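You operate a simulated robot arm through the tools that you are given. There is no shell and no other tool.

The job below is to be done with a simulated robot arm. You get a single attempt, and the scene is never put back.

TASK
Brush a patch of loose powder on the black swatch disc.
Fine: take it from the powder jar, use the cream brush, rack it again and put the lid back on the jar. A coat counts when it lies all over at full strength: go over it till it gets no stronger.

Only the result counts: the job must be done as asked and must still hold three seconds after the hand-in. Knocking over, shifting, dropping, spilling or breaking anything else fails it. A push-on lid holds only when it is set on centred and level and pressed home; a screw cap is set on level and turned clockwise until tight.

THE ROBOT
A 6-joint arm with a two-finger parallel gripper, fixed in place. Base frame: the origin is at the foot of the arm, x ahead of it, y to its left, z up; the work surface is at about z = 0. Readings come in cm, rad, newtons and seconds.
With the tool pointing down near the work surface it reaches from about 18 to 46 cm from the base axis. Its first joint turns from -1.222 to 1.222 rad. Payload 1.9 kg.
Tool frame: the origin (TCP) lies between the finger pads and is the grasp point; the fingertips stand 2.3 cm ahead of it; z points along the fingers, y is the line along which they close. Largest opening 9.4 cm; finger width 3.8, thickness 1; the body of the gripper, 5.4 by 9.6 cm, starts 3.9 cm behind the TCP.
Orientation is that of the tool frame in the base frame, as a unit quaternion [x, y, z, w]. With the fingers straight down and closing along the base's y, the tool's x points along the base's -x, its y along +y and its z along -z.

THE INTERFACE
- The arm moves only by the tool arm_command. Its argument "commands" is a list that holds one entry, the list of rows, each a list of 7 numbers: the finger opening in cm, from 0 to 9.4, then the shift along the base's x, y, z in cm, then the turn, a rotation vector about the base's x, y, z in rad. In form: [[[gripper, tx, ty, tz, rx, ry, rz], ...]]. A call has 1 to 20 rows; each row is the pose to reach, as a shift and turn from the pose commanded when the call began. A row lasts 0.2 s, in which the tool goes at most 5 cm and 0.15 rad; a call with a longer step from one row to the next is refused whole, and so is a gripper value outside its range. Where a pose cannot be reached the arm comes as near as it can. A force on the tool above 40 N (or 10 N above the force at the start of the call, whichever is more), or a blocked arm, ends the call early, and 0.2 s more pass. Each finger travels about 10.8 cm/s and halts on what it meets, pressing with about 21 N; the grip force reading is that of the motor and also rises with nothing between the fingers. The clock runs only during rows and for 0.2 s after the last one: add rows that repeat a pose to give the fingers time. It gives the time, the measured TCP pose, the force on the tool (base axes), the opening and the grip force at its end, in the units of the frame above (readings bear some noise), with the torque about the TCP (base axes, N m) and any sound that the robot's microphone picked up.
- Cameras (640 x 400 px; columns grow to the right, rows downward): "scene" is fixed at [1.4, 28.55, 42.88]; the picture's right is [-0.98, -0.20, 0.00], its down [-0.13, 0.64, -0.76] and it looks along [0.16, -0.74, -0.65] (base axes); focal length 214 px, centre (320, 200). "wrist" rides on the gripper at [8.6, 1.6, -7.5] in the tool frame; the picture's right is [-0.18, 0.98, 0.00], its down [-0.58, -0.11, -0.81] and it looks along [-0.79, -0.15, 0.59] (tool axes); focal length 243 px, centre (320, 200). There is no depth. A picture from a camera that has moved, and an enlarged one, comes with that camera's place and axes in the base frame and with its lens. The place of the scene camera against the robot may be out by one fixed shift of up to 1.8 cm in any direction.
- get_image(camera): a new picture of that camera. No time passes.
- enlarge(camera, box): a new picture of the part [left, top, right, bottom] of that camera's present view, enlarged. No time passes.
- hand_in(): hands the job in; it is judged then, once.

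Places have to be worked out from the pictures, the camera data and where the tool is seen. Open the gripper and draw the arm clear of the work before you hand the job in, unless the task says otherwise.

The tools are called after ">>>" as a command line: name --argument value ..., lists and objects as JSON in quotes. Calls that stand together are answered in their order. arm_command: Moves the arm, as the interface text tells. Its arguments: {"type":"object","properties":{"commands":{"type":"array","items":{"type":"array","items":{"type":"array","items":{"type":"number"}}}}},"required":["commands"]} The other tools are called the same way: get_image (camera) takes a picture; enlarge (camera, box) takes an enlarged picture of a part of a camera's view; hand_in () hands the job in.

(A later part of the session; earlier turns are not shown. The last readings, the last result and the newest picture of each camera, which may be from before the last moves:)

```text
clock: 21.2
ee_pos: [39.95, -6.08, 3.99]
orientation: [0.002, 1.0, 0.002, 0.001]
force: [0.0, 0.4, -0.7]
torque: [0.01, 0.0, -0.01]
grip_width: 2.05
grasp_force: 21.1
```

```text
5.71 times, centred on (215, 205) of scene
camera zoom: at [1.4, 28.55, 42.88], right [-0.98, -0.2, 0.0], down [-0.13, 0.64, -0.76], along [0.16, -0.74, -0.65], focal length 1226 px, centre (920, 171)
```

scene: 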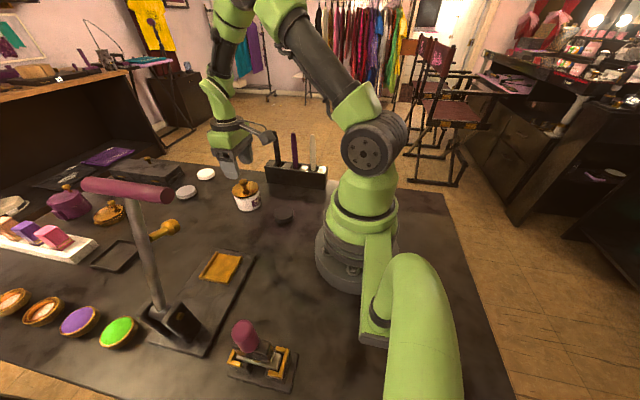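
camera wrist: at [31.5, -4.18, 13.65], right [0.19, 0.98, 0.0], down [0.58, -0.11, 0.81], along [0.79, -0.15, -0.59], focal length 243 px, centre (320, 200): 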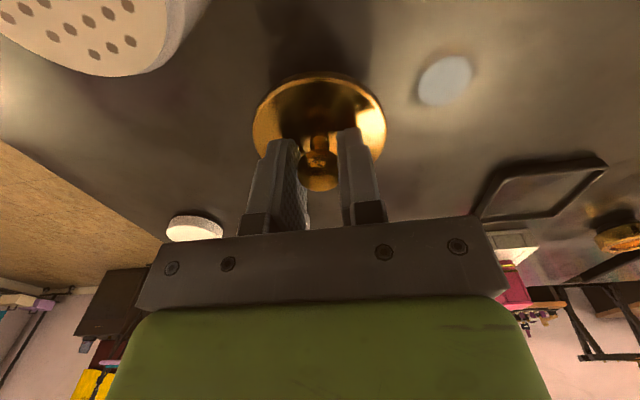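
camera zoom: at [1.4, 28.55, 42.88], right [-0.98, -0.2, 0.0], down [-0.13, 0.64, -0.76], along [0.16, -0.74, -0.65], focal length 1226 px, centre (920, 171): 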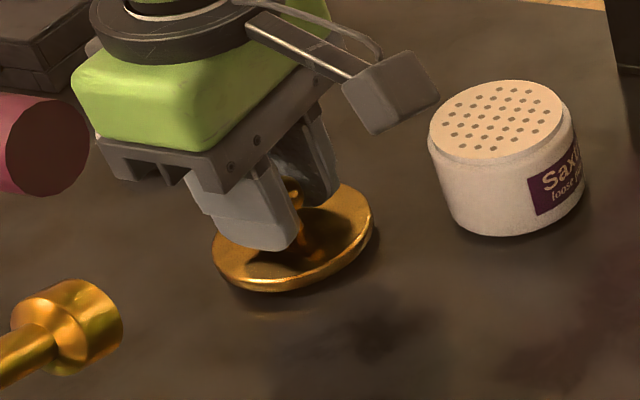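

Still free. I continue in 0.08 cm steps.

>>> arm_command --commands '[[[1.0, 0, 0, -0.08, 0, 0, 0], [1.0, 0, 0, -0.16, 0, 0, 0], [1.0, 0, 0, -0.24, 0, 0, 0], [1.0, 0, 0, -0.32, 0, 0, 0]]]'

>>> enlarge --camera "scene" --box '[180, 170, 250, 240]'

```text
clock: 22.2
ee_pos: [40.1, -6.03, 3.84]
orientation: [0.002, 1.0, 0.002, 0.001]
force: [-0.2, 0.2, -0.5]
torque: [0.03, 0.01, 0.02]
grip_width: 2.04
grasp_force: 20.5
```

```text
5.71 times, centred on (215, 205) of scene
camera zoom: at [1.4, 28.55, 42.88], right [-0.98, -0.2, 0.0], down [-0.13, 0.64, -0.76], along [0.16, -0.74, -0.65], focal length 1226 px, centre (920, 171)
```

zoom: 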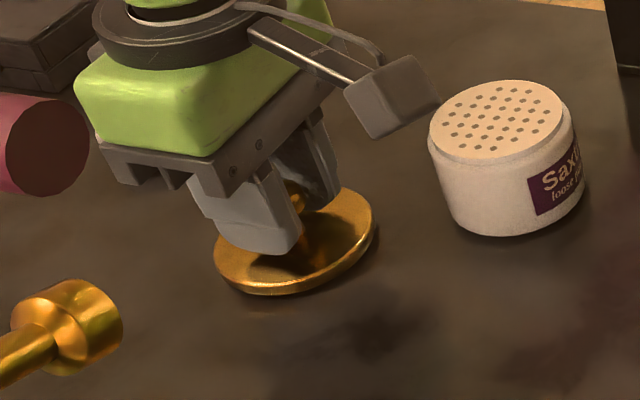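

The gap is almost gone (reflection nearly touching the rim). I go on in small steps.

>>> arm_command --commands '[[[1.0, 0, 0, -0.06, 0, 0, 0], [1.0, 0, 0, -0.12, 0, 0, 0], [1.0, 0, 0, -0.18, 0, 0, 0], [1.0, 0, 0, -0.24, 0, 0, 0]]]'

>>> enlarge --camera "scene" --box '[180, 170, 250, 240]'

```text
clock: 23.2
ee_pos: [40.01, -5.93, 3.6]
orientation: [0.002, 1.0, 0.002, 0.001]
force: [0.0, -0.6, 0.9]
torque: [-0.01, 0.0, -0.03]
grip_width: 2.01
grasp_force: 20.9
```

```text
5.71 times, centred on (215, 205) of scene
camera zoom: at [1.4, 28.55, 42.88], right [-0.98, -0.2, 0.0], down [-0.13, 0.64, -0.76], along [0.16, -0.74, -0.65], focal length 1226 px, centre (920, 171)
```

zoom: 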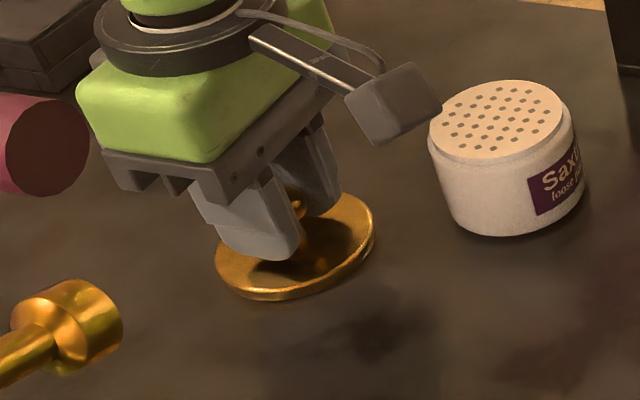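

The rim looks nearly seated. Two more tiny steps to confirm contact.

>>> arm_command --commands '[[[1.0, 0, 0, -0.05, 0, 0, 0], [1.0, 0, 0, -0.1, 0, 0, 0], [1.0, 0, 0, -0.15, 0, 0, 0]]]'

>>> enlarge --camera "scene" --box '[180, 170, 250, 240]'

```text
clock: 24.0
ee_pos: [40.12, -5.87, 3.35]
orientation: [0.003, 1.0, 0.001, 0.003]
force: [-4.7, -6.3, 26.1]
torque: [-0.08, 0.04, -0.02]
grip_width: 2.06
grasp_force: 20.6
```

```text
5.71 times, centred on (215, 205) of scene
camera zoom: at [1.39, 28.55, 42.88], right [-0.98, -0.2, 0.0], down [-0.13, 0.64, -0.76], along [0.16, -0.74, -0.65], focal length 1226 px, centre (920, 171)
```

zoom: 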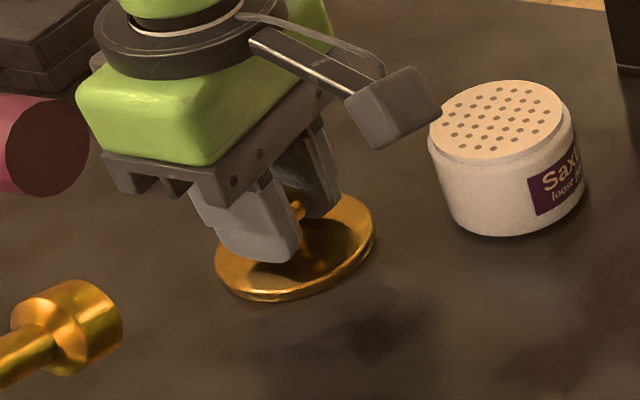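

Contact confirmed at 26 N. I ease up 0.1 cm and open the fingers, then look before withdrawing.

>>> arm_command --commands '[[[1.0, 0, 0, 0.08, 0, 0, 0], [1.0, 0, 0, 0.1, 0, 0, 0], [2.2, 0, 0, 0.1, 0, 0, 0], [3.0, 0, 0, 0.1, 0, 0, 0], [4.5, 0, 0, 0.1, 0, 0, 0], [5, 0, 0, 0.1, 0, 0, 0]]]'

>>> get_image --camera "wrist"

>>> enlarge --camera "scene" --box '[180, 170, 250, 240]'

```text
clock: 25.4
ee_pos: [39.9, -5.85, 3.25]
orientation: [0.002, 1.0, 0.001, 0.0]
force: [0.0, -0.2, 0.8]
torque: [0.0, 0.01, 0.01]
grip_width: 4.99
grasp_force: 0.0
```

```text
taken
camera wrist: at [31.38, -4.16, 10.68], right [0.19, 0.98, 0.0], down [0.58, -0.11, 0.81], along [0.79, -0.15, -0.59], focal length 243 px, centre (320, 200)
```

wrist: 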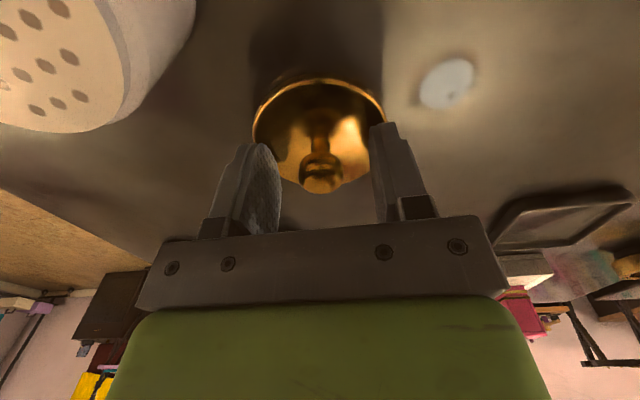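

```text
5.71 times, centred on (215, 205) of scene
camera zoom: at [1.4, 28.55, 42.88], right [-0.98, -0.2, 0.0], down [-0.13, 0.64, -0.76], along [0.16, -0.74, -0.65], focal length 1226 px, centre (920, 171)
```

zoom: 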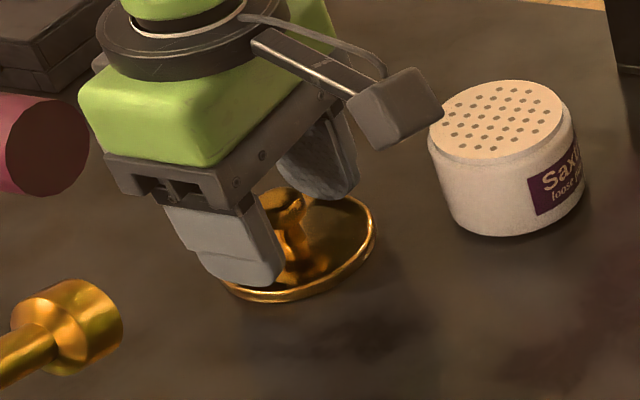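

The lid rests flat with the fingers free. I raise straight up and then travel to a viewing pose in front of the cream brush, well above the brush tops.

>>> arm_command --commands '[[[5, 0, 0, 2, 0, 0, 0], [5, 0, 0, 5, 0, 0, 0], [5, 0, 0, 9, 0, 0, 0], [5, 0, 0, 13, 0, 0, 0], [5, 0, 0, 17, 0, 0, 0], [5, 0, 0, 21, 0, 0, 0], [5, -2, -1, 24, 0, 0, 0], [5, -5, -3, 24, 0, 0, 0], [5, -9, -5, 24, 0, 0, 0], [5, -12.5, -7.5, 24, 0, 0, 0], [5, -16, -10, 24, 0, 0, 0], [5, -19.5, -12.5, 24, 0, 0, 0], [5, -23, -15, 24, 0, 0, 0], [5, -25.5, -17, 24, 0, 0, 0], [5, -28, -18.5, 24, 0, 0, 0], [5, -28, -18.5, 24, 0, 0, 0], [5, -28, -18.5, 24, 0, 0, 0]]]'

>>> get_image --camera "wrist"

>>> get_image --camera "scene"

```text
clock: 29.0
ee_pos: [12.03, -24.54, 27.54]
orientation: [0.001, 1.0, 0.003, 0.0]
force: [-0.1, 0.1, 0.4]
torque: [-0.01, 0.0, -0.02]
grip_width: 4.99
grasp_force: 0.0
```

```text
taken
camera wrist: at [3.39, -22.7, 34.86], right [0.19, 0.98, 0.0], down [0.58, -0.11, 0.81], along [0.79, -0.15, -0.59], focal length 243 px, centre (320, 200)
```

wrist: 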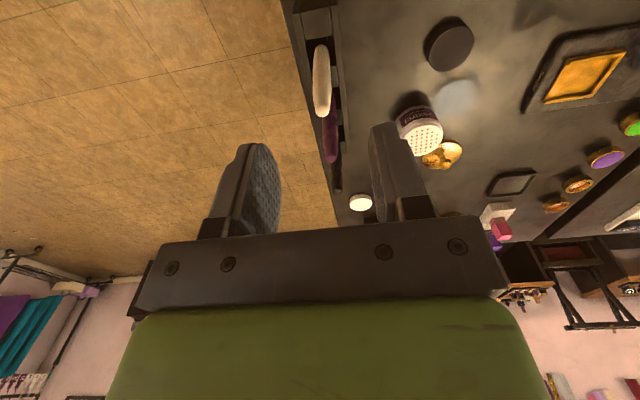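

```text
taken
```

scene: 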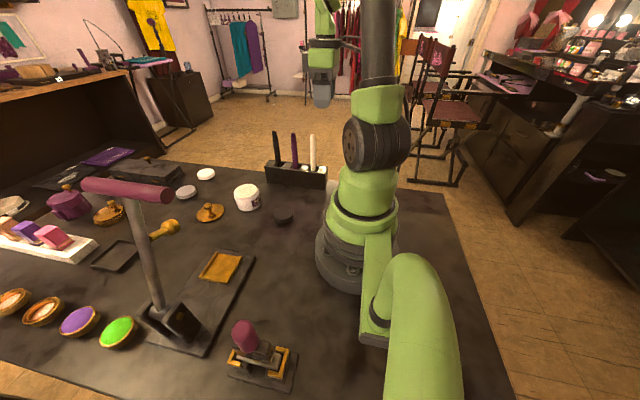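

The lid sits safely by the jar. I enlarge the rack area of the wrist view to pin down the cream brush's axis.

>>> enlarge --camera "wrist" --box '[270, 0, 390, 100]'

>>> enlarge --camera "wrist" --box '[270, 80, 390, 200]'

```text
4.00 times, centred on (330, 50) of wrist
camera zoom: at [3.39, -22.7, 34.86], right [0.19, 0.98, 0.0], down [0.58, -0.11, 0.81], along [0.79, -0.15, -0.59], focal length 970 px, centre (280, 800)
```

zoom: 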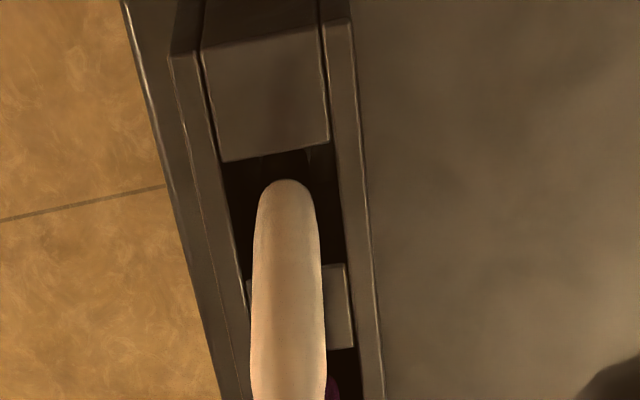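

```text
3.33 times, centred on (330, 140) of wrist
camera zoom: at [3.39, -22.7, 34.86], right [0.19, 0.98, 0.0], down [0.58, -0.11, 0.81], along [0.79, -0.15, -0.59], focal length 809 px, centre (287, 400)
```

zoom: 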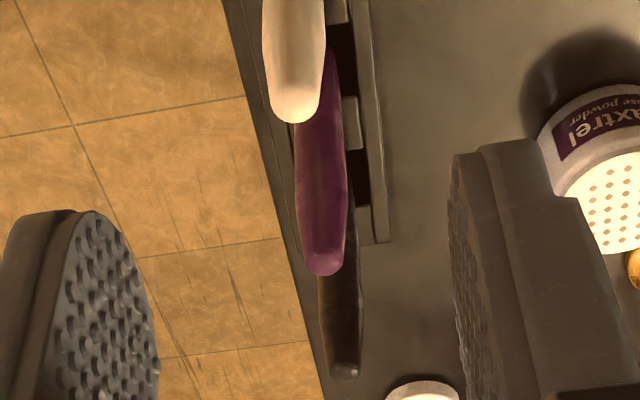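

The cream brush axis is nearly vertical at about (15.3,-24.75), top z≈16.7. I move over it and descend so the tips just straddle the top, then check alignment.

>>> arm_command --commands '[[[5, 1.7, -0.2, 0, 0, 0, 0], [5, 3.33, -0.4, 0, 0, 0, 0], [5, 3.33, -0.4, -2, 0, 0, 0], [5, 3.33, -0.4, -4, 0, 0, 0], [5, 3.33, -0.4, -6, 0, 0, 0], [5, 3.33, -0.4, -7.8, 0, 0, 0], [5, 3.33, -0.4, -8.8, 0, 0, 0], [5, 3.33, -0.4, -8.8, 0, 0, 0]]]'

>>> get_image --camera "wrist"

>>> enlarge --camera "scene" --box '[240, 80, 360, 200]'

```text
clock: 30.8
ee_pos: [15.53, -24.89, 18.71]
orientation: [0.002, 1.0, 0.001, 0.001]
force: [-0.3, -0.4, 0.6]
torque: [-0.02, 0.02, 0.01]
grip_width: 5.01
grasp_force: 0.1
```

```text
taken
camera wrist: at [6.94, -23.19, 26.01], right [0.19, 0.98, 0.0], down [0.58, -0.11, 0.81], along [0.79, -0.15, -0.59], focal length 243 px, centre (320, 200)
```

wrist: 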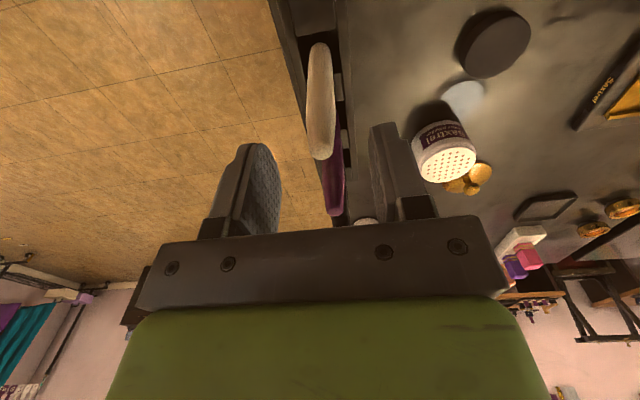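

```text
3.33 times, centred on (300, 140) of scene
camera zoom: at [1.4, 28.55, 42.88], right [-0.98, -0.2, 0.0], down [-0.13, 0.64, -0.76], along [0.16, -0.74, -0.65], focal length 715 px, centre (387, 400)
```

zoom: 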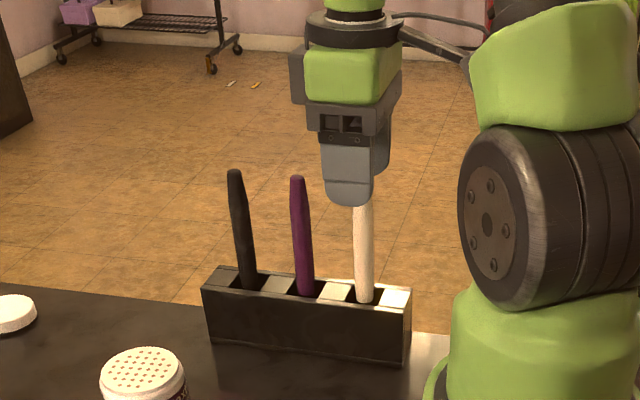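

The brush is centred between the pads (column 320), with its top at z≈16.6. I descend 5.2 cm so the pads hold the handle below its taper.

>>> arm_command --commands '[[[5, 0, 0, -1, 0, 0, 0], [5, 0, 0, -2, 0, 0, 0], [5, 0, 0, -3, 0, 0, 0], [5, 0, 0, -4, 0, 0, 0], [5, 0, 0, -4.6, 0, 0, 0], [5, 0, 0, -5.1, 0, 0, 0], [5, 0, 0, -5.1, 0, 0, 0]]]'

>>> get_image --camera "wrist"

>>> enlarge --camera "scene" --box '[250, 100, 350, 200]'

```text
clock: 32.4
ee_pos: [15.4, -24.82, 13.31]
orientation: [0.001, 1.0, 0.002, 0.001]
force: [-0.3, 0.7, 0.0]
torque: [0.03, 0.0, 0.01]
grip_width: 5.01
grasp_force: 0.0
```

```text
taken
camera wrist: at [6.87, -23.08, 20.81], right [0.19, 0.98, 0.0], down [0.58, -0.11, 0.81], along [0.79, -0.15, -0.59], focal length 243 px, centre (320, 200)
```

wrist: 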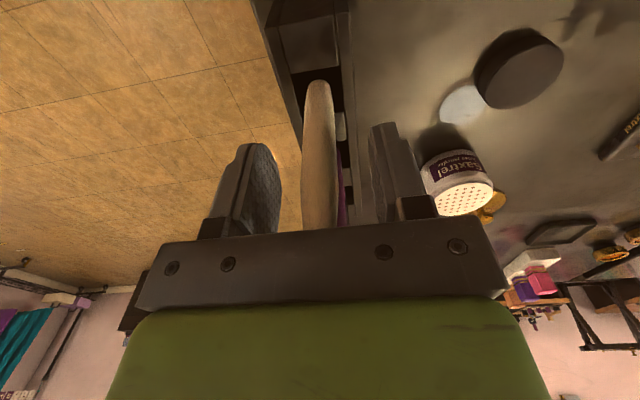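

```text
4.00 times, centred on (300, 150) of scene
camera zoom: at [1.4, 28.55, 42.88], right [-0.98, -0.2, 0.0], down [-0.13, 0.64, -0.76], along [0.16, -0.74, -0.65], focal length 858 px, centre (400, 400)
```

zoom: 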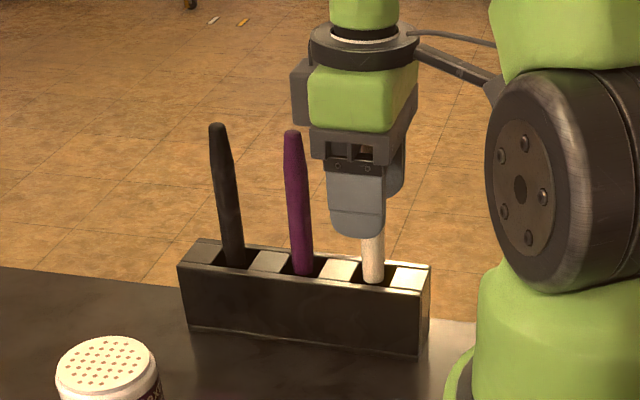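

The handle is centred between the pads. I close on it gradually.

>>> arm_command --commands '[[[3.5, 0, 0, 0, 0, 0, 0], [2.6, 0, 0, 0, 0, 0, 0], [2.0, 0, 0, 0, 0, 0, 0], [1.5, 0, 0, 0, 0, 0, 0], [1.0, 0, 0, 0, 0, 0, 0], [0.6, 0, 0, 0, 0, 0, 0], [0.6, 0, 0, 0, 0, 0, 0]]]'

>>> get_image --camera "wrist"

>>> enlarge --camera "scene" --box '[250, 100, 350, 200]'

```text
clock: 34.0
ee_pos: [15.34, -24.95, 13.39]
orientation: [0.002, 1.0, 0.002, 0.0]
force: [-1.0, -0.9, -0.7]
torque: [-0.02, 0.0, -0.04]
grip_width: 1.61
grasp_force: 20.8
```

```text
taken
camera wrist: at [6.87, -23.09, 20.82], right [0.19, 0.98, 0.0], down [0.58, -0.11, 0.81], along [0.79, -0.15, -0.59], focal length 243 px, centre (320, 200)
```

wrist: 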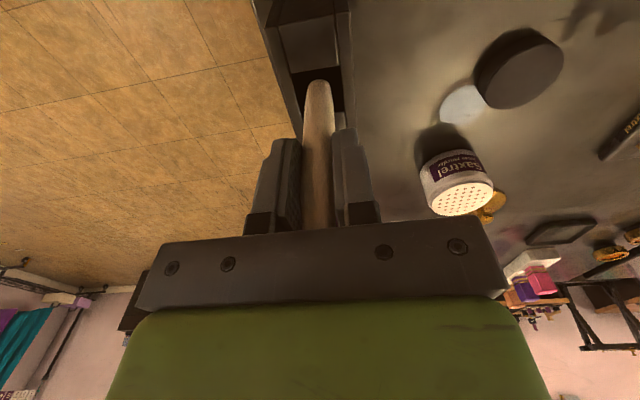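

```text
4.00 times, centred on (300, 150) of scene
camera zoom: at [1.4, 28.55, 42.88], right [-0.98, -0.2, 0.0], down [-0.13, 0.64, -0.76], along [0.16, -0.74, -0.65], focal length 858 px, centre (400, 400)
```

zoom: 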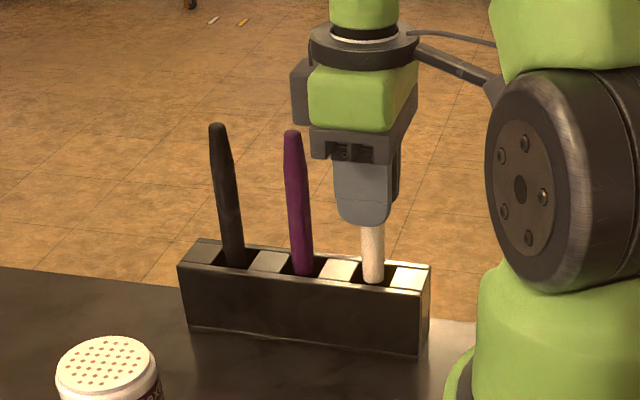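

Gripped at 1.61 cm, 20.8 N. I lift straight up slowly, watching that the rack doesn't move.

>>> arm_command --commands '[[[0.6, 0, 0, 0.2, 0, 0, 0], [0.6, 0, 0, 0.5, 0, 0, 0], [0.6, 0, 0, 1, 0, 0, 0], [0.6, 0, 0, 1.6, 0, 0, 0], [0.6, 0, 0, 2.2, 0, 0, 0], [0.6, 0, 0, 3, 0, 0, 0], [0.6, 0, 0, 3, 0, 0, 0]]]'

>>> get_image --camera "wrist"

>>> enlarge --camera "scene" --box '[250, 100, 350, 200]'

```text
clock: 35.6
ee_pos: [15.37, -24.71, 16.5]
orientation: [0.001, 1.0, 0.002, 0.001]
force: [-0.7, 0.3, 0.8]
torque: [-0.01, 0.02, 0.02]
grip_width: 1.63
grasp_force: 20.9
```

```text
taken
camera wrist: at [6.75, -22.98, 23.79], right [0.19, 0.98, 0.0], down [0.58, -0.11, 0.81], along [0.79, -0.15, -0.59], focal length 243 px, centre (320, 200)
```

wrist: 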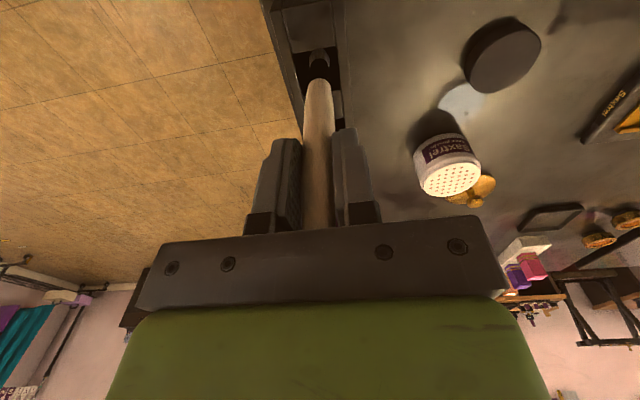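

```text
4.00 times, centred on (300, 150) of scene
camera zoom: at [1.4, 28.55, 42.88], right [-0.98, -0.2, 0.0], down [-0.13, 0.64, -0.76], along [0.16, -0.74, -0.65], focal length 858 px, centre (400, 400)
```

zoom: 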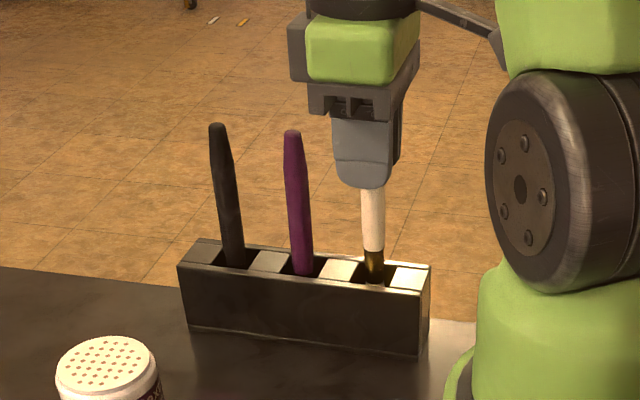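

The brush is coming out cleanly, with a metal ferrule now showing. I keep lifting straight up until the bristles clear the rack.

>>> arm_command --commands '[[[0.6, 0, 0, 1, 0, 0, 0], [0.6, 0, 0, 2, 0, 0, 0], [0.6, 0, 0, 3, 0, 0, 0], [0.6, 0, 0, 4, 0, 0, 0], [0.6, 0, 0, 5, 0, 0, 0], [0.6, 0, 0, 6, 0, 0, 0], [0.6, 0, 0, 6, 0, 0, 0]]]'

>>> get_image --camera "wrist"

>>> enlarge --camera "scene" --box '[250, 80, 350, 200]'

```text
clock: 37.2
ee_pos: [15.31, -25.03, 22.46]
orientation: [0.002, 1.0, 0.002, 0.001]
force: [0.3, -0.3, 0.1]
torque: [0.01, 0.0, -0.01]
grip_width: 1.62
grasp_force: 21.1
```

```text
taken
camera wrist: at [6.77, -23.13, 29.8], right [0.19, 0.98, 0.0], down [0.58, -0.11, 0.81], along [0.79, -0.15, -0.59], focal length 243 px, centre (320, 200)
```

wrist: 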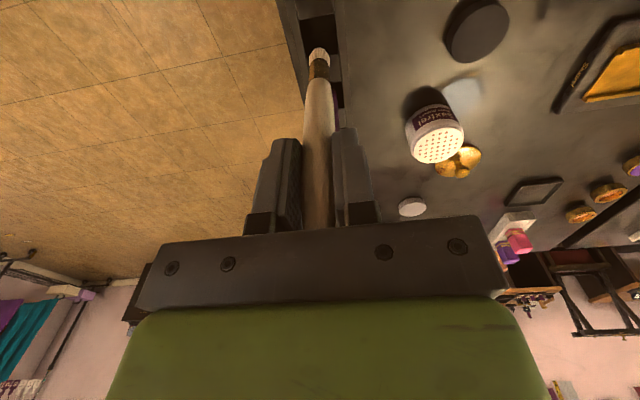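

```text
3.33 times, centred on (300, 140) of scene
camera zoom: at [1.4, 28.55, 42.88], right [-0.98, -0.2, 0.0], down [-0.13, 0.64, -0.76], along [0.16, -0.74, -0.65], focal length 715 px, centre (387, 400)
```

zoom: 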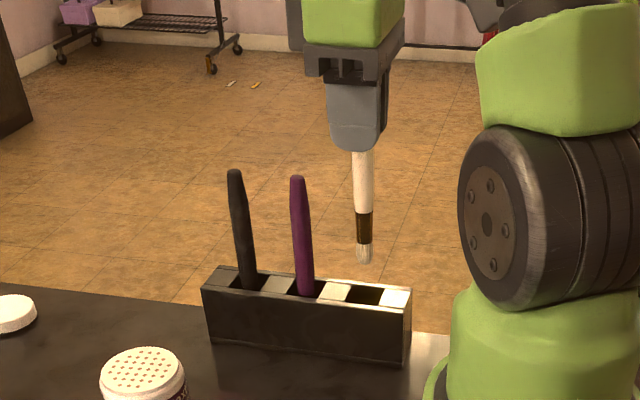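

The brush is out, with cream bristles below a brown ferrule. I enlarge to measure where the bristle tip is relative to the tool.

>>> enlarge --camera "wrist" --box '[270, 20, 370, 110]'

>>> enlarge --camera "scene" --box '[290, 110, 330, 170]'

```text
4.44 times, centred on (320, 65) of wrist
camera zoom: at [6.77, -23.13, 29.8], right [0.19, 0.98, 0.0], down [0.58, -0.11, 0.81], along [0.79, -0.15, -0.59], focal length 1078 px, centre (320, 800)
```

zoom: 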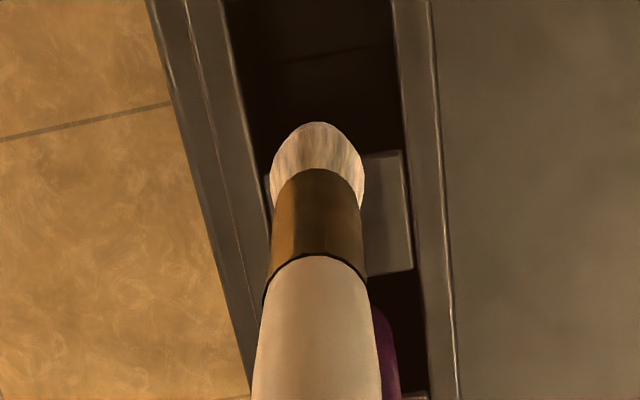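

```text
6.67 times, centred on (310, 140) of scene
camera zoom: at [1.4, 28.55, 42.88], right [-0.98, -0.2, 0.0], down [-0.13, 0.64, -0.76], along [0.16, -0.74, -0.65], focal length 1430 px, centre (387, 600)
```

zoom: 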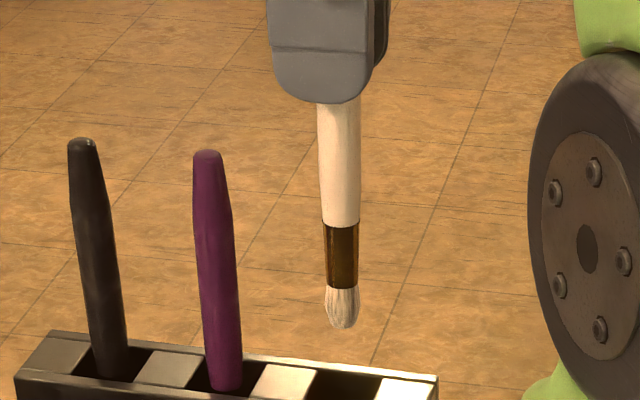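

The bristle tip hangs roughly 13 cm below the TCP along the tool axis. I move it away from the rack in +y first, then over the open jar with the tip still well above the sifter.

>>> arm_command --commands '[[[0.6, 0, 1, 0.5, 0, 0, 0], [0.6, 0, 3, 1, 0, 0, 0], [0.6, 0, 6, 1, 0, 0, 0], [0.6, 1, 9, 1, 0, 0, 0], [0.6, 4, 11, 1, 0, 0, 0], [0.6, 7.5, 12.5, 1, 0, 0, 0], [0.6, 11, 13, 1, 0, 0, 0], [0.6, 14, 13, 1, 0, 0, 0], [0.6, 16, 13, 1, 0, 0, 0], [0.6, 16, 13, 1, 0, 0, 0], [0.6, 16, 13, 1, 0, 0, 0]]]'

>>> get_image --camera "wrist"

>>> enlarge --camera "scene" --box '[200, 90, 320, 230]'

```text
clock: 39.6
ee_pos: [31.35, -12.09, 23.55]
orientation: [0.001, 1.0, 0.002, 0.002]
force: [-0.6, -0.3, -0.6]
torque: [-0.01, -0.04, 0.02]
grip_width: 1.59
grasp_force: 20.8
```

```text
taken
camera wrist: at [22.79, -10.34, 30.88], right [0.19, 0.98, 0.0], down [0.58, -0.11, 0.81], along [0.79, -0.15, -0.59], focal length 243 px, centre (320, 200)
```

wrist: 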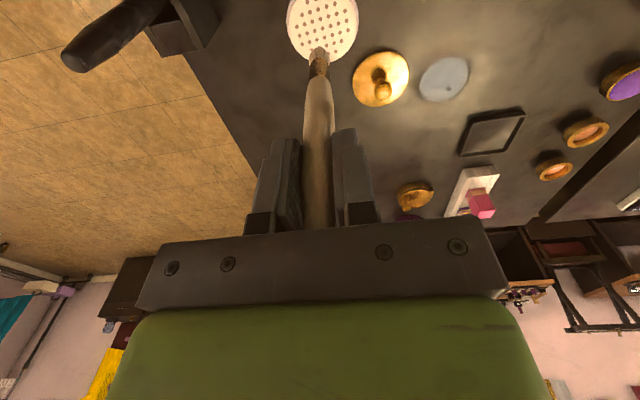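

```text
2.86 times, centred on (260, 160) of scene
camera zoom: at [1.4, 28.55, 42.88], right [-0.98, -0.2, 0.0], down [-0.13, 0.64, -0.76], along [0.16, -0.74, -0.65], focal length 613 px, centre (491, 314)
```

zoom: 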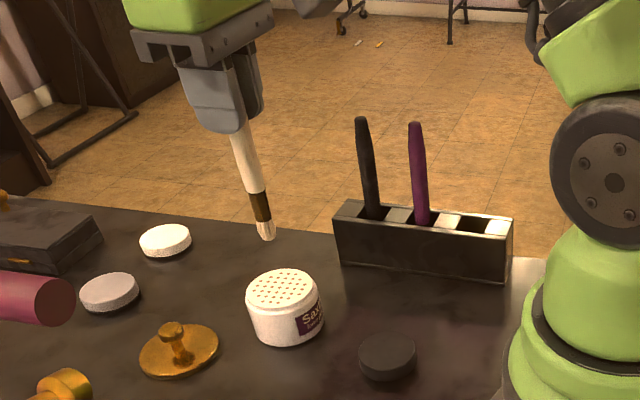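

The brush is above the sifter with the tip about 4–5 cm over it. I shift 0.2 cm in +y and lower to near the surface.

>>> arm_command --commands '[[[0.6, 0, 0.2, -1, 0, 0, 0], [0.6, 0, 0.2, -2, 0, 0, 0], [0.6, 0, 0.2, -3, 0, 0, 0], [0.6, 0, 0.2, -3.5, 0, 0, 0], [0.6, 0, 0.2, -3.5, 0, 0, 0]]]'

>>> enlarge --camera "wrist" --box '[250, 0, 390, 120]'

>>> enlarge --camera "scene" --box '[220, 140, 290, 220]'

```text
clock: 40.8
ee_pos: [31.31, -11.63, 20.04]
orientation: [0.002, 1.0, 0.002, 0.0]
force: [-0.4, -0.7, -1.0]
torque: [0.0, -0.01, -0.01]
grip_width: 1.62
grasp_force: 21.1
```

```text
3.33 times, centred on (320, 60) of wrist
camera zoom: at [22.78, -9.91, 27.35], right [0.19, 0.98, 0.0], down [0.58, -0.11, 0.81], along [0.79, -0.15, -0.59], focal length 809 px, centre (320, 667)
```

zoom: 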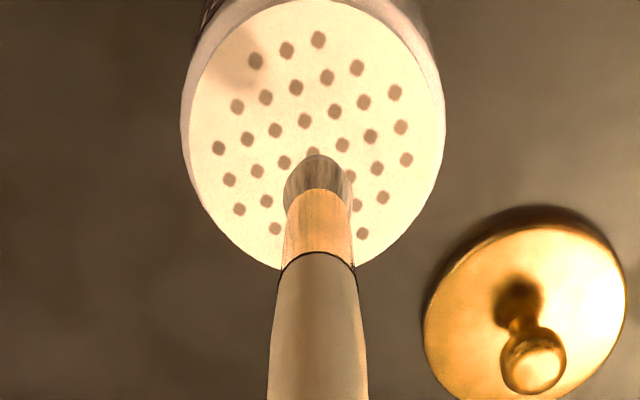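

```text
5.00 times, centred on (255, 180) of scene
camera zoom: at [1.4, 28.55, 42.88], right [-0.98, -0.2, 0.0], down [-0.13, 0.64, -0.76], along [0.16, -0.74, -0.65], focal length 1072 px, centre (645, 300)
```

zoom: 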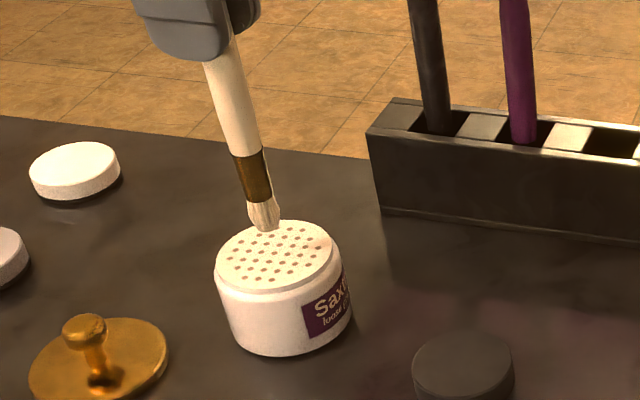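

The tip is now close over the sifter. I lower in 0.15 cm steps and watch the force.

>>> arm_command --commands '[[[0.6, 0, 0, -0.2, 0, 0, 0], [0.6, 0, 0, -0.4, 0, 0, 0], [0.6, 0, 0, -0.6, 0, 0, 0], [0.6, 0, 0, -0.8, 0, 0, 0], [0.6, 0, 0, -1.0, 0, 0, 0]]]'

>>> enlarge --camera "wrist" --box '[250, 0, 390, 120]'

>>> enlarge --camera "scene" --box '[230, 160, 280, 210]'

```text
clock: 42.0
ee_pos: [31.36, -11.73, 18.91]
orientation: [0.002, 1.0, 0.002, 0.001]
force: [-0.9, -0.4, -0.1]
torque: [-0.01, -0.01, 0.0]
grip_width: 1.6
grasp_force: 20.8
```

```text
3.33 times, centred on (320, 60) of wrist
camera zoom: at [22.78, -9.93, 26.35], right [0.19, 0.98, 0.0], down [0.58, -0.11, 0.81], along [0.79, -0.15, -0.59], focal length 809 px, centre (320, 667)
```

zoom: 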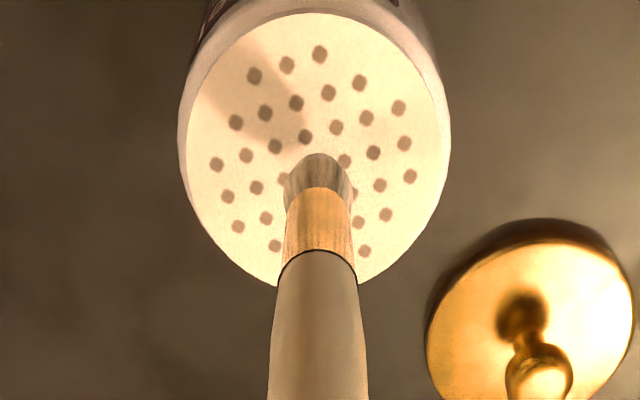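

```text
8.00 times, centred on (255, 185) of scene
camera zoom: at [1.4, 28.55, 42.88], right [-0.98, -0.2, 0.0], down [-0.13, 0.64, -0.76], along [0.16, -0.74, -0.65], focal length 1716 px, centre (840, 320)
```

zoom: 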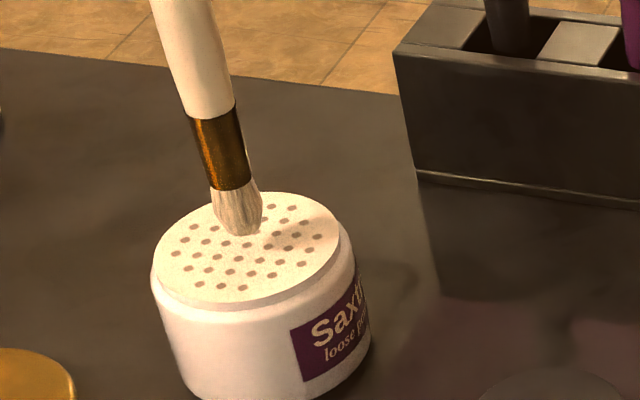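

The shadow is closing in on the tip, with about half a centimetre left. I continue in 0.1 cm steps.

>>> arm_command --commands '[[[0.6, 0, 0, -0.1, 0, 0, 0], [0.6, 0, 0, -0.2, 0, 0, 0], [0.6, 0, 0, -0.3, 0, 0, 0], [0.6, 0, 0, -0.4, 0, 0, 0], [0.6, 0, 0, -0.5, 0, 0, 0]]]'

>>> enlarge --camera "wrist" --box '[250, 0, 390, 120]'

>>> enlarge --camera "scene" --box '[230, 160, 280, 210]'

```text
clock: 43.2
ee_pos: [31.42, -11.76, 18.64]
orientation: [0.002, 1.0, 0.002, 0.001]
force: [1.1, 0.6, -1.0]
torque: [-0.01, -0.03, -0.01]
grip_width: 1.6
grasp_force: 20.7
```

```text
3.33 times, centred on (320, 60) of wrist
camera zoom: at [22.77, -9.88, 25.99], right [0.19, 0.98, 0.0], down [0.58, -0.11, 0.81], along [0.79, -0.15, -0.59], focal length 809 px, centre (320, 667)
```

zoom: 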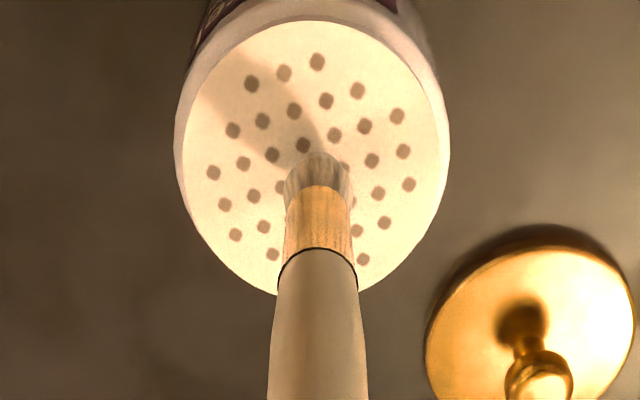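

```text
8.00 times, centred on (255, 185) of scene
camera zoom: at [1.4, 28.55, 42.88], right [-0.98, -0.2, 0.0], down [-0.13, 0.64, -0.76], along [0.16, -0.74, -0.65], focal length 1716 px, centre (840, 320)
```

zoom: 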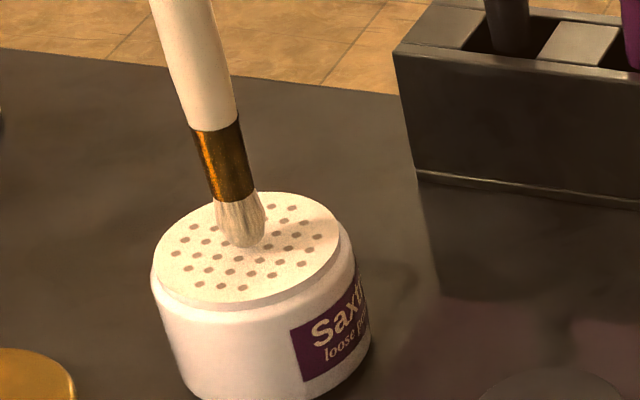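

The bristles now touch the sifter (slight splay, shadow meeting the tip, TCP z≈18.5). I press 0.2 cm more and make small swirls within the sifter to pick up powder, then lift a little.

>>> arm_command --commands '[[[0.6, 0, 0, -0.1, 0, 0, 0], [0.6, 0, 0, -0.2, 0, 0, 0], [0.6, 0.5, 0, -0.2, 0, 0, 0], [0.6, 0.7, 0.5, -0.2, 0, 0, 0], [0.6, 0.4, 1.0, -0.2, 0, 0, 0], [0.6, 0, 1.1, -0.2, 0, 0, 0], [0.6, -0.5, 0.9, -0.2, 0, 0, 0], [0.6, -0.9, 0.4, -0.2, 0, 0, 0], [0.6, -0.9, -0.2, -0.2, 0, 0, 0], [0.6, -0.6, -0.7, -0.2, 0, 0, 0], [0.6, 0, -0.9, -0.2, 0, 0, 0], [0.6, 0.5, -0.7, -0.2, 0, 0, 0], [0.6, 0.8, -0.2, -0.2, 0, 0, 0], [0.6, 0.4, 0, -0.2, 0, 0, 0], [0.6, 0, 0, -0.2, 0, 0, 0], [0.6, 0, 0, 0.3, 0, 0, 0], [0.6, 0, 0, 1.5, 0, 0, 0], [0.6, 0, 0, 2.5, 0, 0, 0], [0.6, 0, 0, 2.5, 0, 0, 0]]]'

>>> enlarge --camera "wrist" --box '[250, 0, 390, 120]'

>>> enlarge --camera "scene" --box '[230, 140, 280, 210]'

```text
clock: 47.2
ee_pos: [31.3, -11.56, 20.98]
orientation: [0.002, 1.0, 0.002, 0.001]
force: [-0.8, -0.4, -0.1]
torque: [-0.05, 0.01, 0.0]
grip_width: 1.64
grasp_force: 20.9
```

```text
3.33 times, centred on (320, 60) of wrist
camera zoom: at [22.82, -9.79, 28.31], right [0.19, 0.98, 0.0], down [0.58, -0.11, 0.81], along [0.79, -0.15, -0.59], focal length 809 px, centre (320, 667)
```

zoom: 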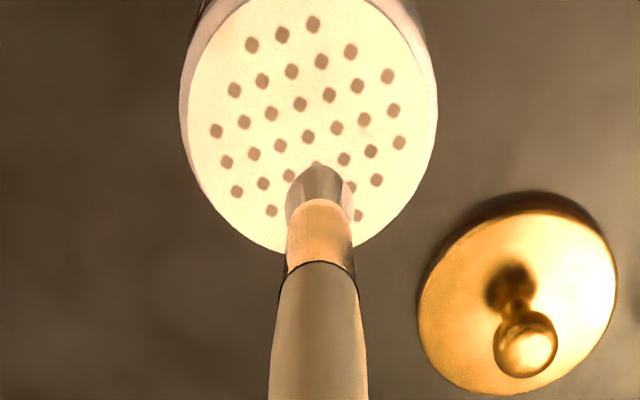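

```text
5.71 times, centred on (255, 175) of scene
camera zoom: at [1.4, 28.55, 42.88], right [-0.98, -0.2, 0.0], down [-0.13, 0.64, -0.76], along [0.16, -0.74, -0.65], focal length 1226 px, centre (691, 343)
```

zoom: 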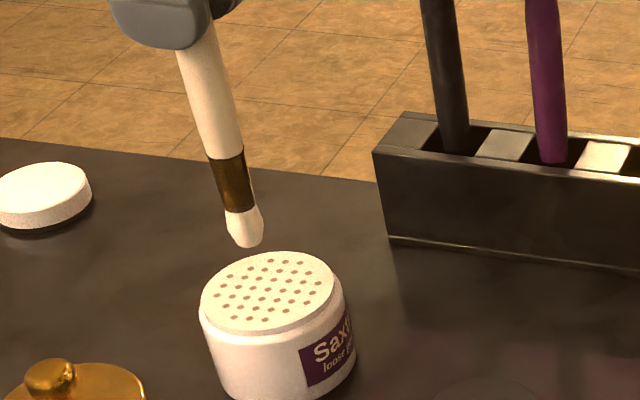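

The bristles have turned smooth and cream — they carry powder now. I carry the brush over to the black disc, keeping the tip about 8 cm high, and check alignment there.

>>> arm_command --commands '[[[0.6, 0, 0, 0.5, 0, 0, 0], [0.6, -3, 0.7, 0.5, 0, 0, 0], [0.6, -6, 1.5, 0.5, 0, 0, 0], [0.6, -9, 2.2, 0.5, 0, 0, 0], [0.6, -11.5, 2.9, 0.5, 0, 0, 0], [0.6, -11.5, 2.9, -1, 0, 0, 0], [0.6, -11.5, 2.9, -2.5, 0, 0, 0], [0.6, -11.5, 2.9, -2.5, 0, 0, 0], [0.6, -11.5, 2.9, -2.5, 0, 0, 0]]]'

>>> get_image --camera "wrist"

>>> enlarge --camera "scene" --box '[240, 130, 330, 240]'

```text
clock: 49.2
ee_pos: [19.93, -8.78, 18.58]
orientation: [0.002, 1.0, 0.002, 0.001]
force: [0.3, 0.3, 0.4]
torque: [0.01, 0.03, -0.02]
grip_width: 1.64
grasp_force: 21.1
```

```text
taken
camera wrist: at [11.28, -7.0, 25.92], right [0.19, 0.98, 0.0], down [0.58, -0.11, 0.81], along [0.79, -0.15, -0.59], focal length 243 px, centre (320, 200)
```

wrist: 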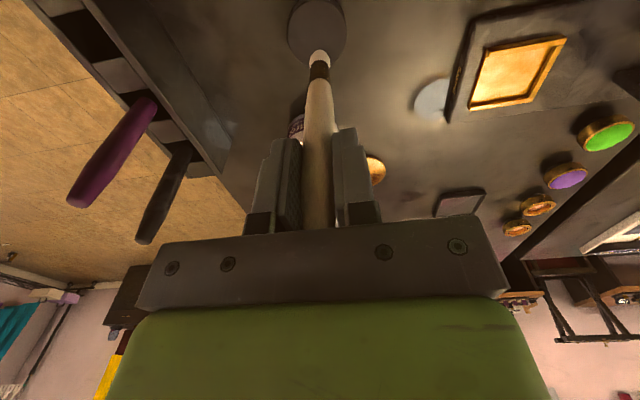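

```text
3.64 times, centred on (285, 185) of scene
camera zoom: at [1.4, 28.55, 42.88], right [-0.98, -0.2, 0.0], down [-0.13, 0.64, -0.76], along [0.16, -0.74, -0.65], focal length 780 px, centre (447, 254)
```

zoom: 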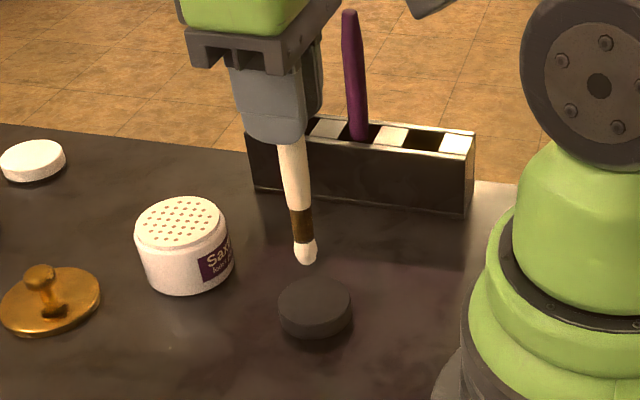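

I enlarge to locate the disc against the tip precisely.

>>> enlarge --camera "wrist" --box '[270, 0, 370, 90]'

>>> enlarge --camera "scene" --box '[265, 180, 305, 230]'

```text
4.44 times, centred on (320, 45) of wrist
camera zoom: at [11.28, -7.0, 25.92], right [0.19, 0.98, 0.0], down [0.58, -0.11, 0.81], along [0.79, -0.15, -0.59], focal length 1078 px, centre (320, 889)
```

zoom: 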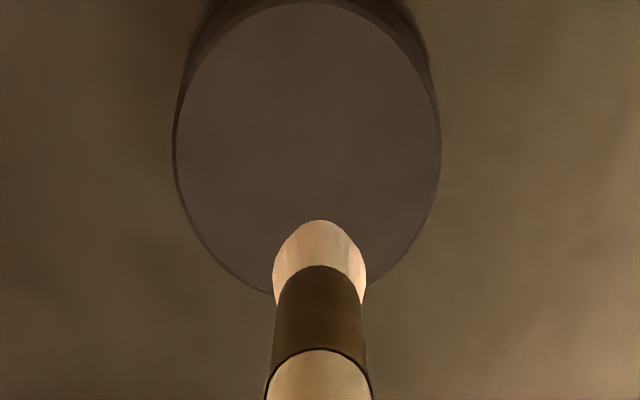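

```text
8.00 times, centred on (285, 205) of scene
camera zoom: at [1.4, 28.55, 42.88], right [-0.98, -0.2, 0.0], down [-0.13, 0.64, -0.76], along [0.16, -0.74, -0.65], focal length 1716 px, centre (600, 160)
```

zoom: 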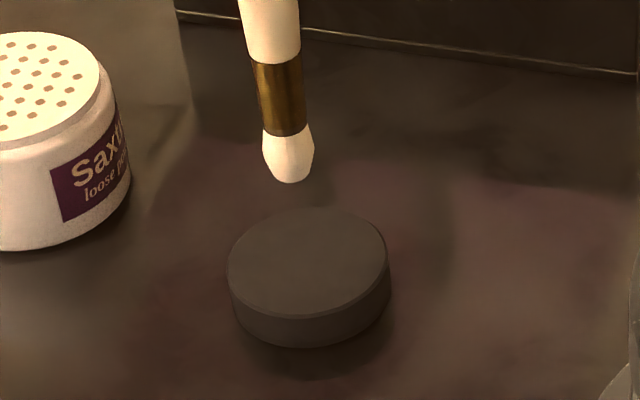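

The disc centre lies about 0.3 cm in −y from the tip; the disc is about 5.2 cm wide. I shift and lower until the tip is roughly 1 cm above it, then re-measure.

>>> arm_command --commands '[[[0.6, 0, -0.3, -1, 0, 0, 0], [0.6, 0, -0.35, -2, 0, 0, 0], [0.6, 0, -0.35, -3, 0, 0, 0], [0.6, 0, -0.35, -3, 0, 0, 0]]]'

>>> enlarge --camera "wrist" --box '[260, 0, 380, 100]'

>>> enlarge --camera "scene" --box '[265, 180, 305, 230]'

```text
clock: 50.2
ee_pos: [20.04, -8.95, 15.54]
orientation: [0.002, 1.0, 0.002, 0.001]
force: [-0.2, 0.8, -0.5]
torque: [-0.01, 0.03, 0.01]
grip_width: 1.63
grasp_force: 21.0
```

```text
4.00 times, centred on (320, 50) of wrist
camera zoom: at [11.32, -7.24, 22.93], right [0.19, 0.98, 0.0], down [0.58, -0.11, 0.81], along [0.79, -0.15, -0.59], focal length 970 px, centre (320, 800)
```

zoom: 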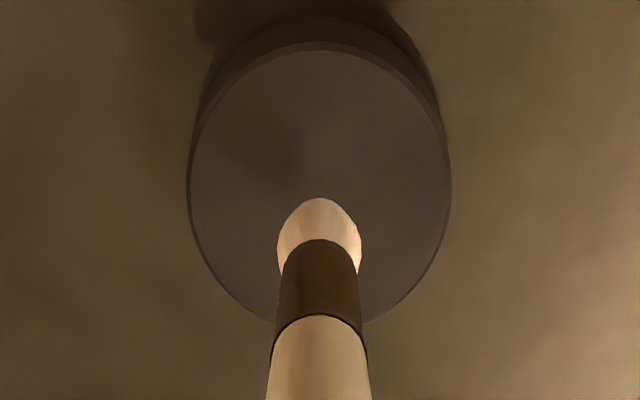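

```text
8.00 times, centred on (285, 205) of scene
camera zoom: at [1.4, 28.55, 42.88], right [-0.98, -0.2, 0.0], down [-0.13, 0.64, -0.76], along [0.16, -0.74, -0.65], focal length 1716 px, centre (600, 160)
```

zoom: 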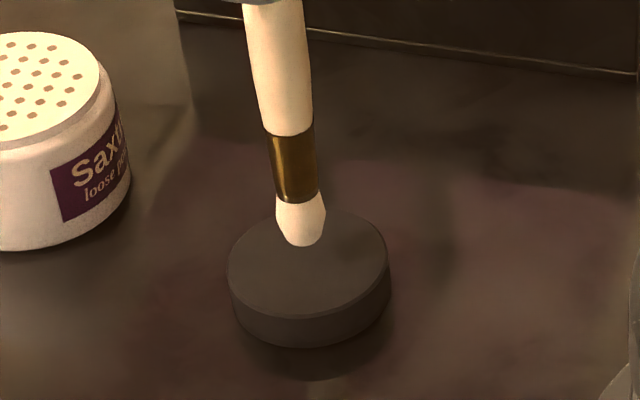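

The tip is centred over the disc to within a few millimetres. I lower in small steps to touch the disc.

>>> arm_command --commands '[[[0.6, -0.1, -0.1, -0.3, 0, 0, 0], [0.6, -0.1, -0.1, -0.5, 0, 0, 0], [0.6, -0.1, -0.1, -0.6, 0, 0, 0], [0.6, -0.1, -0.1, -0.7, 0, 0, 0], [0.6, -0.1, -0.1, -0.8, 0, 0, 0]]]'

>>> enlarge --camera "wrist" --box '[260, 0, 380, 100]'

>>> enlarge --camera "scene" --box '[265, 180, 305, 230]'

```text
clock: 51.4
ee_pos: [19.78, -9.04, 14.75]
orientation: [0.002, 1.0, 0.001, 0.002]
force: [-1.9, -0.6, 11.3]
torque: [-0.14, 0.28, 0.0]
grip_width: 1.63
grasp_force: 20.6
```

```text
4.00 times, centred on (320, 50) of wrist
camera zoom: at [11.22, -7.34, 22.09], right [0.19, 0.98, 0.0], down [0.58, -0.11, 0.81], along [0.79, -0.15, -0.59], focal length 970 px, centre (320, 800)
```

zoom: 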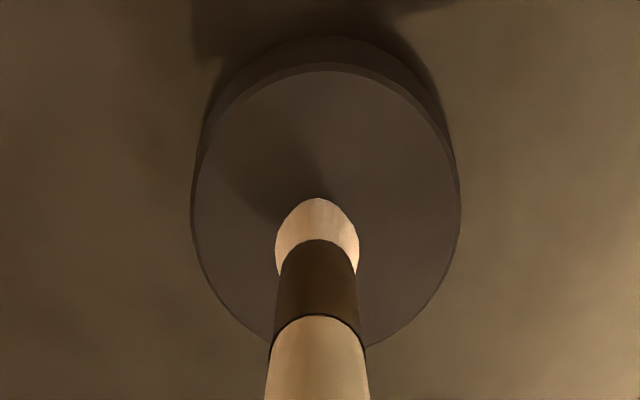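

```text
8.00 times, centred on (285, 205) of scene
camera zoom: at [1.39, 28.55, 42.88], right [-0.98, -0.2, 0.0], down [-0.13, 0.64, -0.76], along [0.16, -0.74, -0.65], focal length 1716 px, centre (600, 160)
```

zoom: 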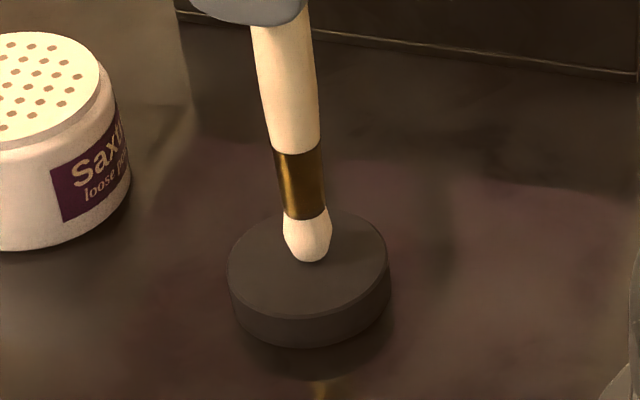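

Contact: 11.3 N upward at TCP z≈14.6, tip right at the disc centre. That is a bit firm, so I ease up 0.08 cm and make a short test stroke to see what mark it leaves.

>>> arm_command --commands '[[[0.6, 0, 0, 0.08, 0, 0, 0], [0.6, 0.4, 0, 0.08, 0, 0, 0], [0.6, 0.8, 0, 0.08, 0, 0, 0], [0.6, 1.2, 0, 0.08, 0, 0, 0], [0.6, 1.2, 0, 0.08, 0, 0, 0]]]'

>>> enlarge --camera "wrist" --box '[260, 0, 380, 100]'

>>> enlarge --camera "scene" --box '[265, 180, 305, 230]'

```text
clock: 52.6
ee_pos: [20.89, -9.16, 14.65]
orientation: [0.001, 1.0, 0.001, 0.001]
force: [-4.5, 1.5, 7.0]
torque: [0.09, 0.53, -0.03]
grip_width: 1.62
grasp_force: 21.2
```

```text
4.00 times, centred on (320, 50) of wrist
camera zoom: at [12.29, -7.48, 22.1], right [0.19, 0.98, 0.0], down [0.58, -0.11, 0.81], along [0.79, -0.15, -0.59], focal length 970 px, centre (320, 800)
```

zoom: 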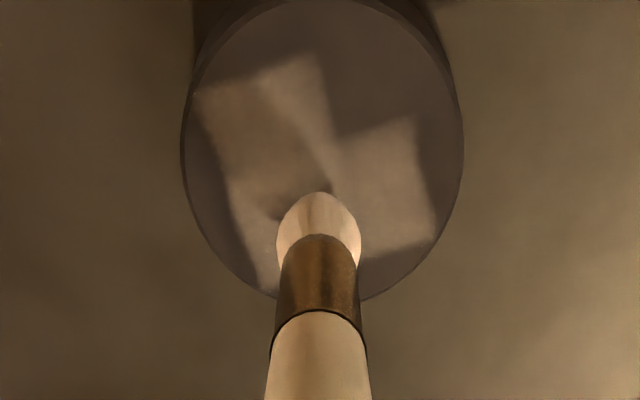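

```text
8.00 times, centred on (285, 205) of scene
camera zoom: at [1.4, 28.55, 42.88], right [-0.98, -0.2, 0.0], down [-0.13, 0.64, -0.76], along [0.16, -0.74, -0.65], focal length 1716 px, centre (600, 160)
```

zoom: 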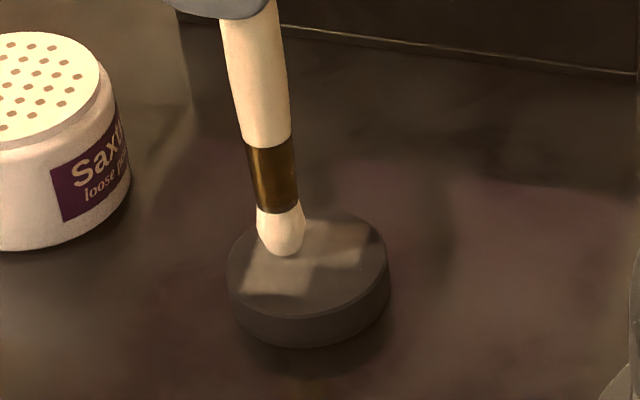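

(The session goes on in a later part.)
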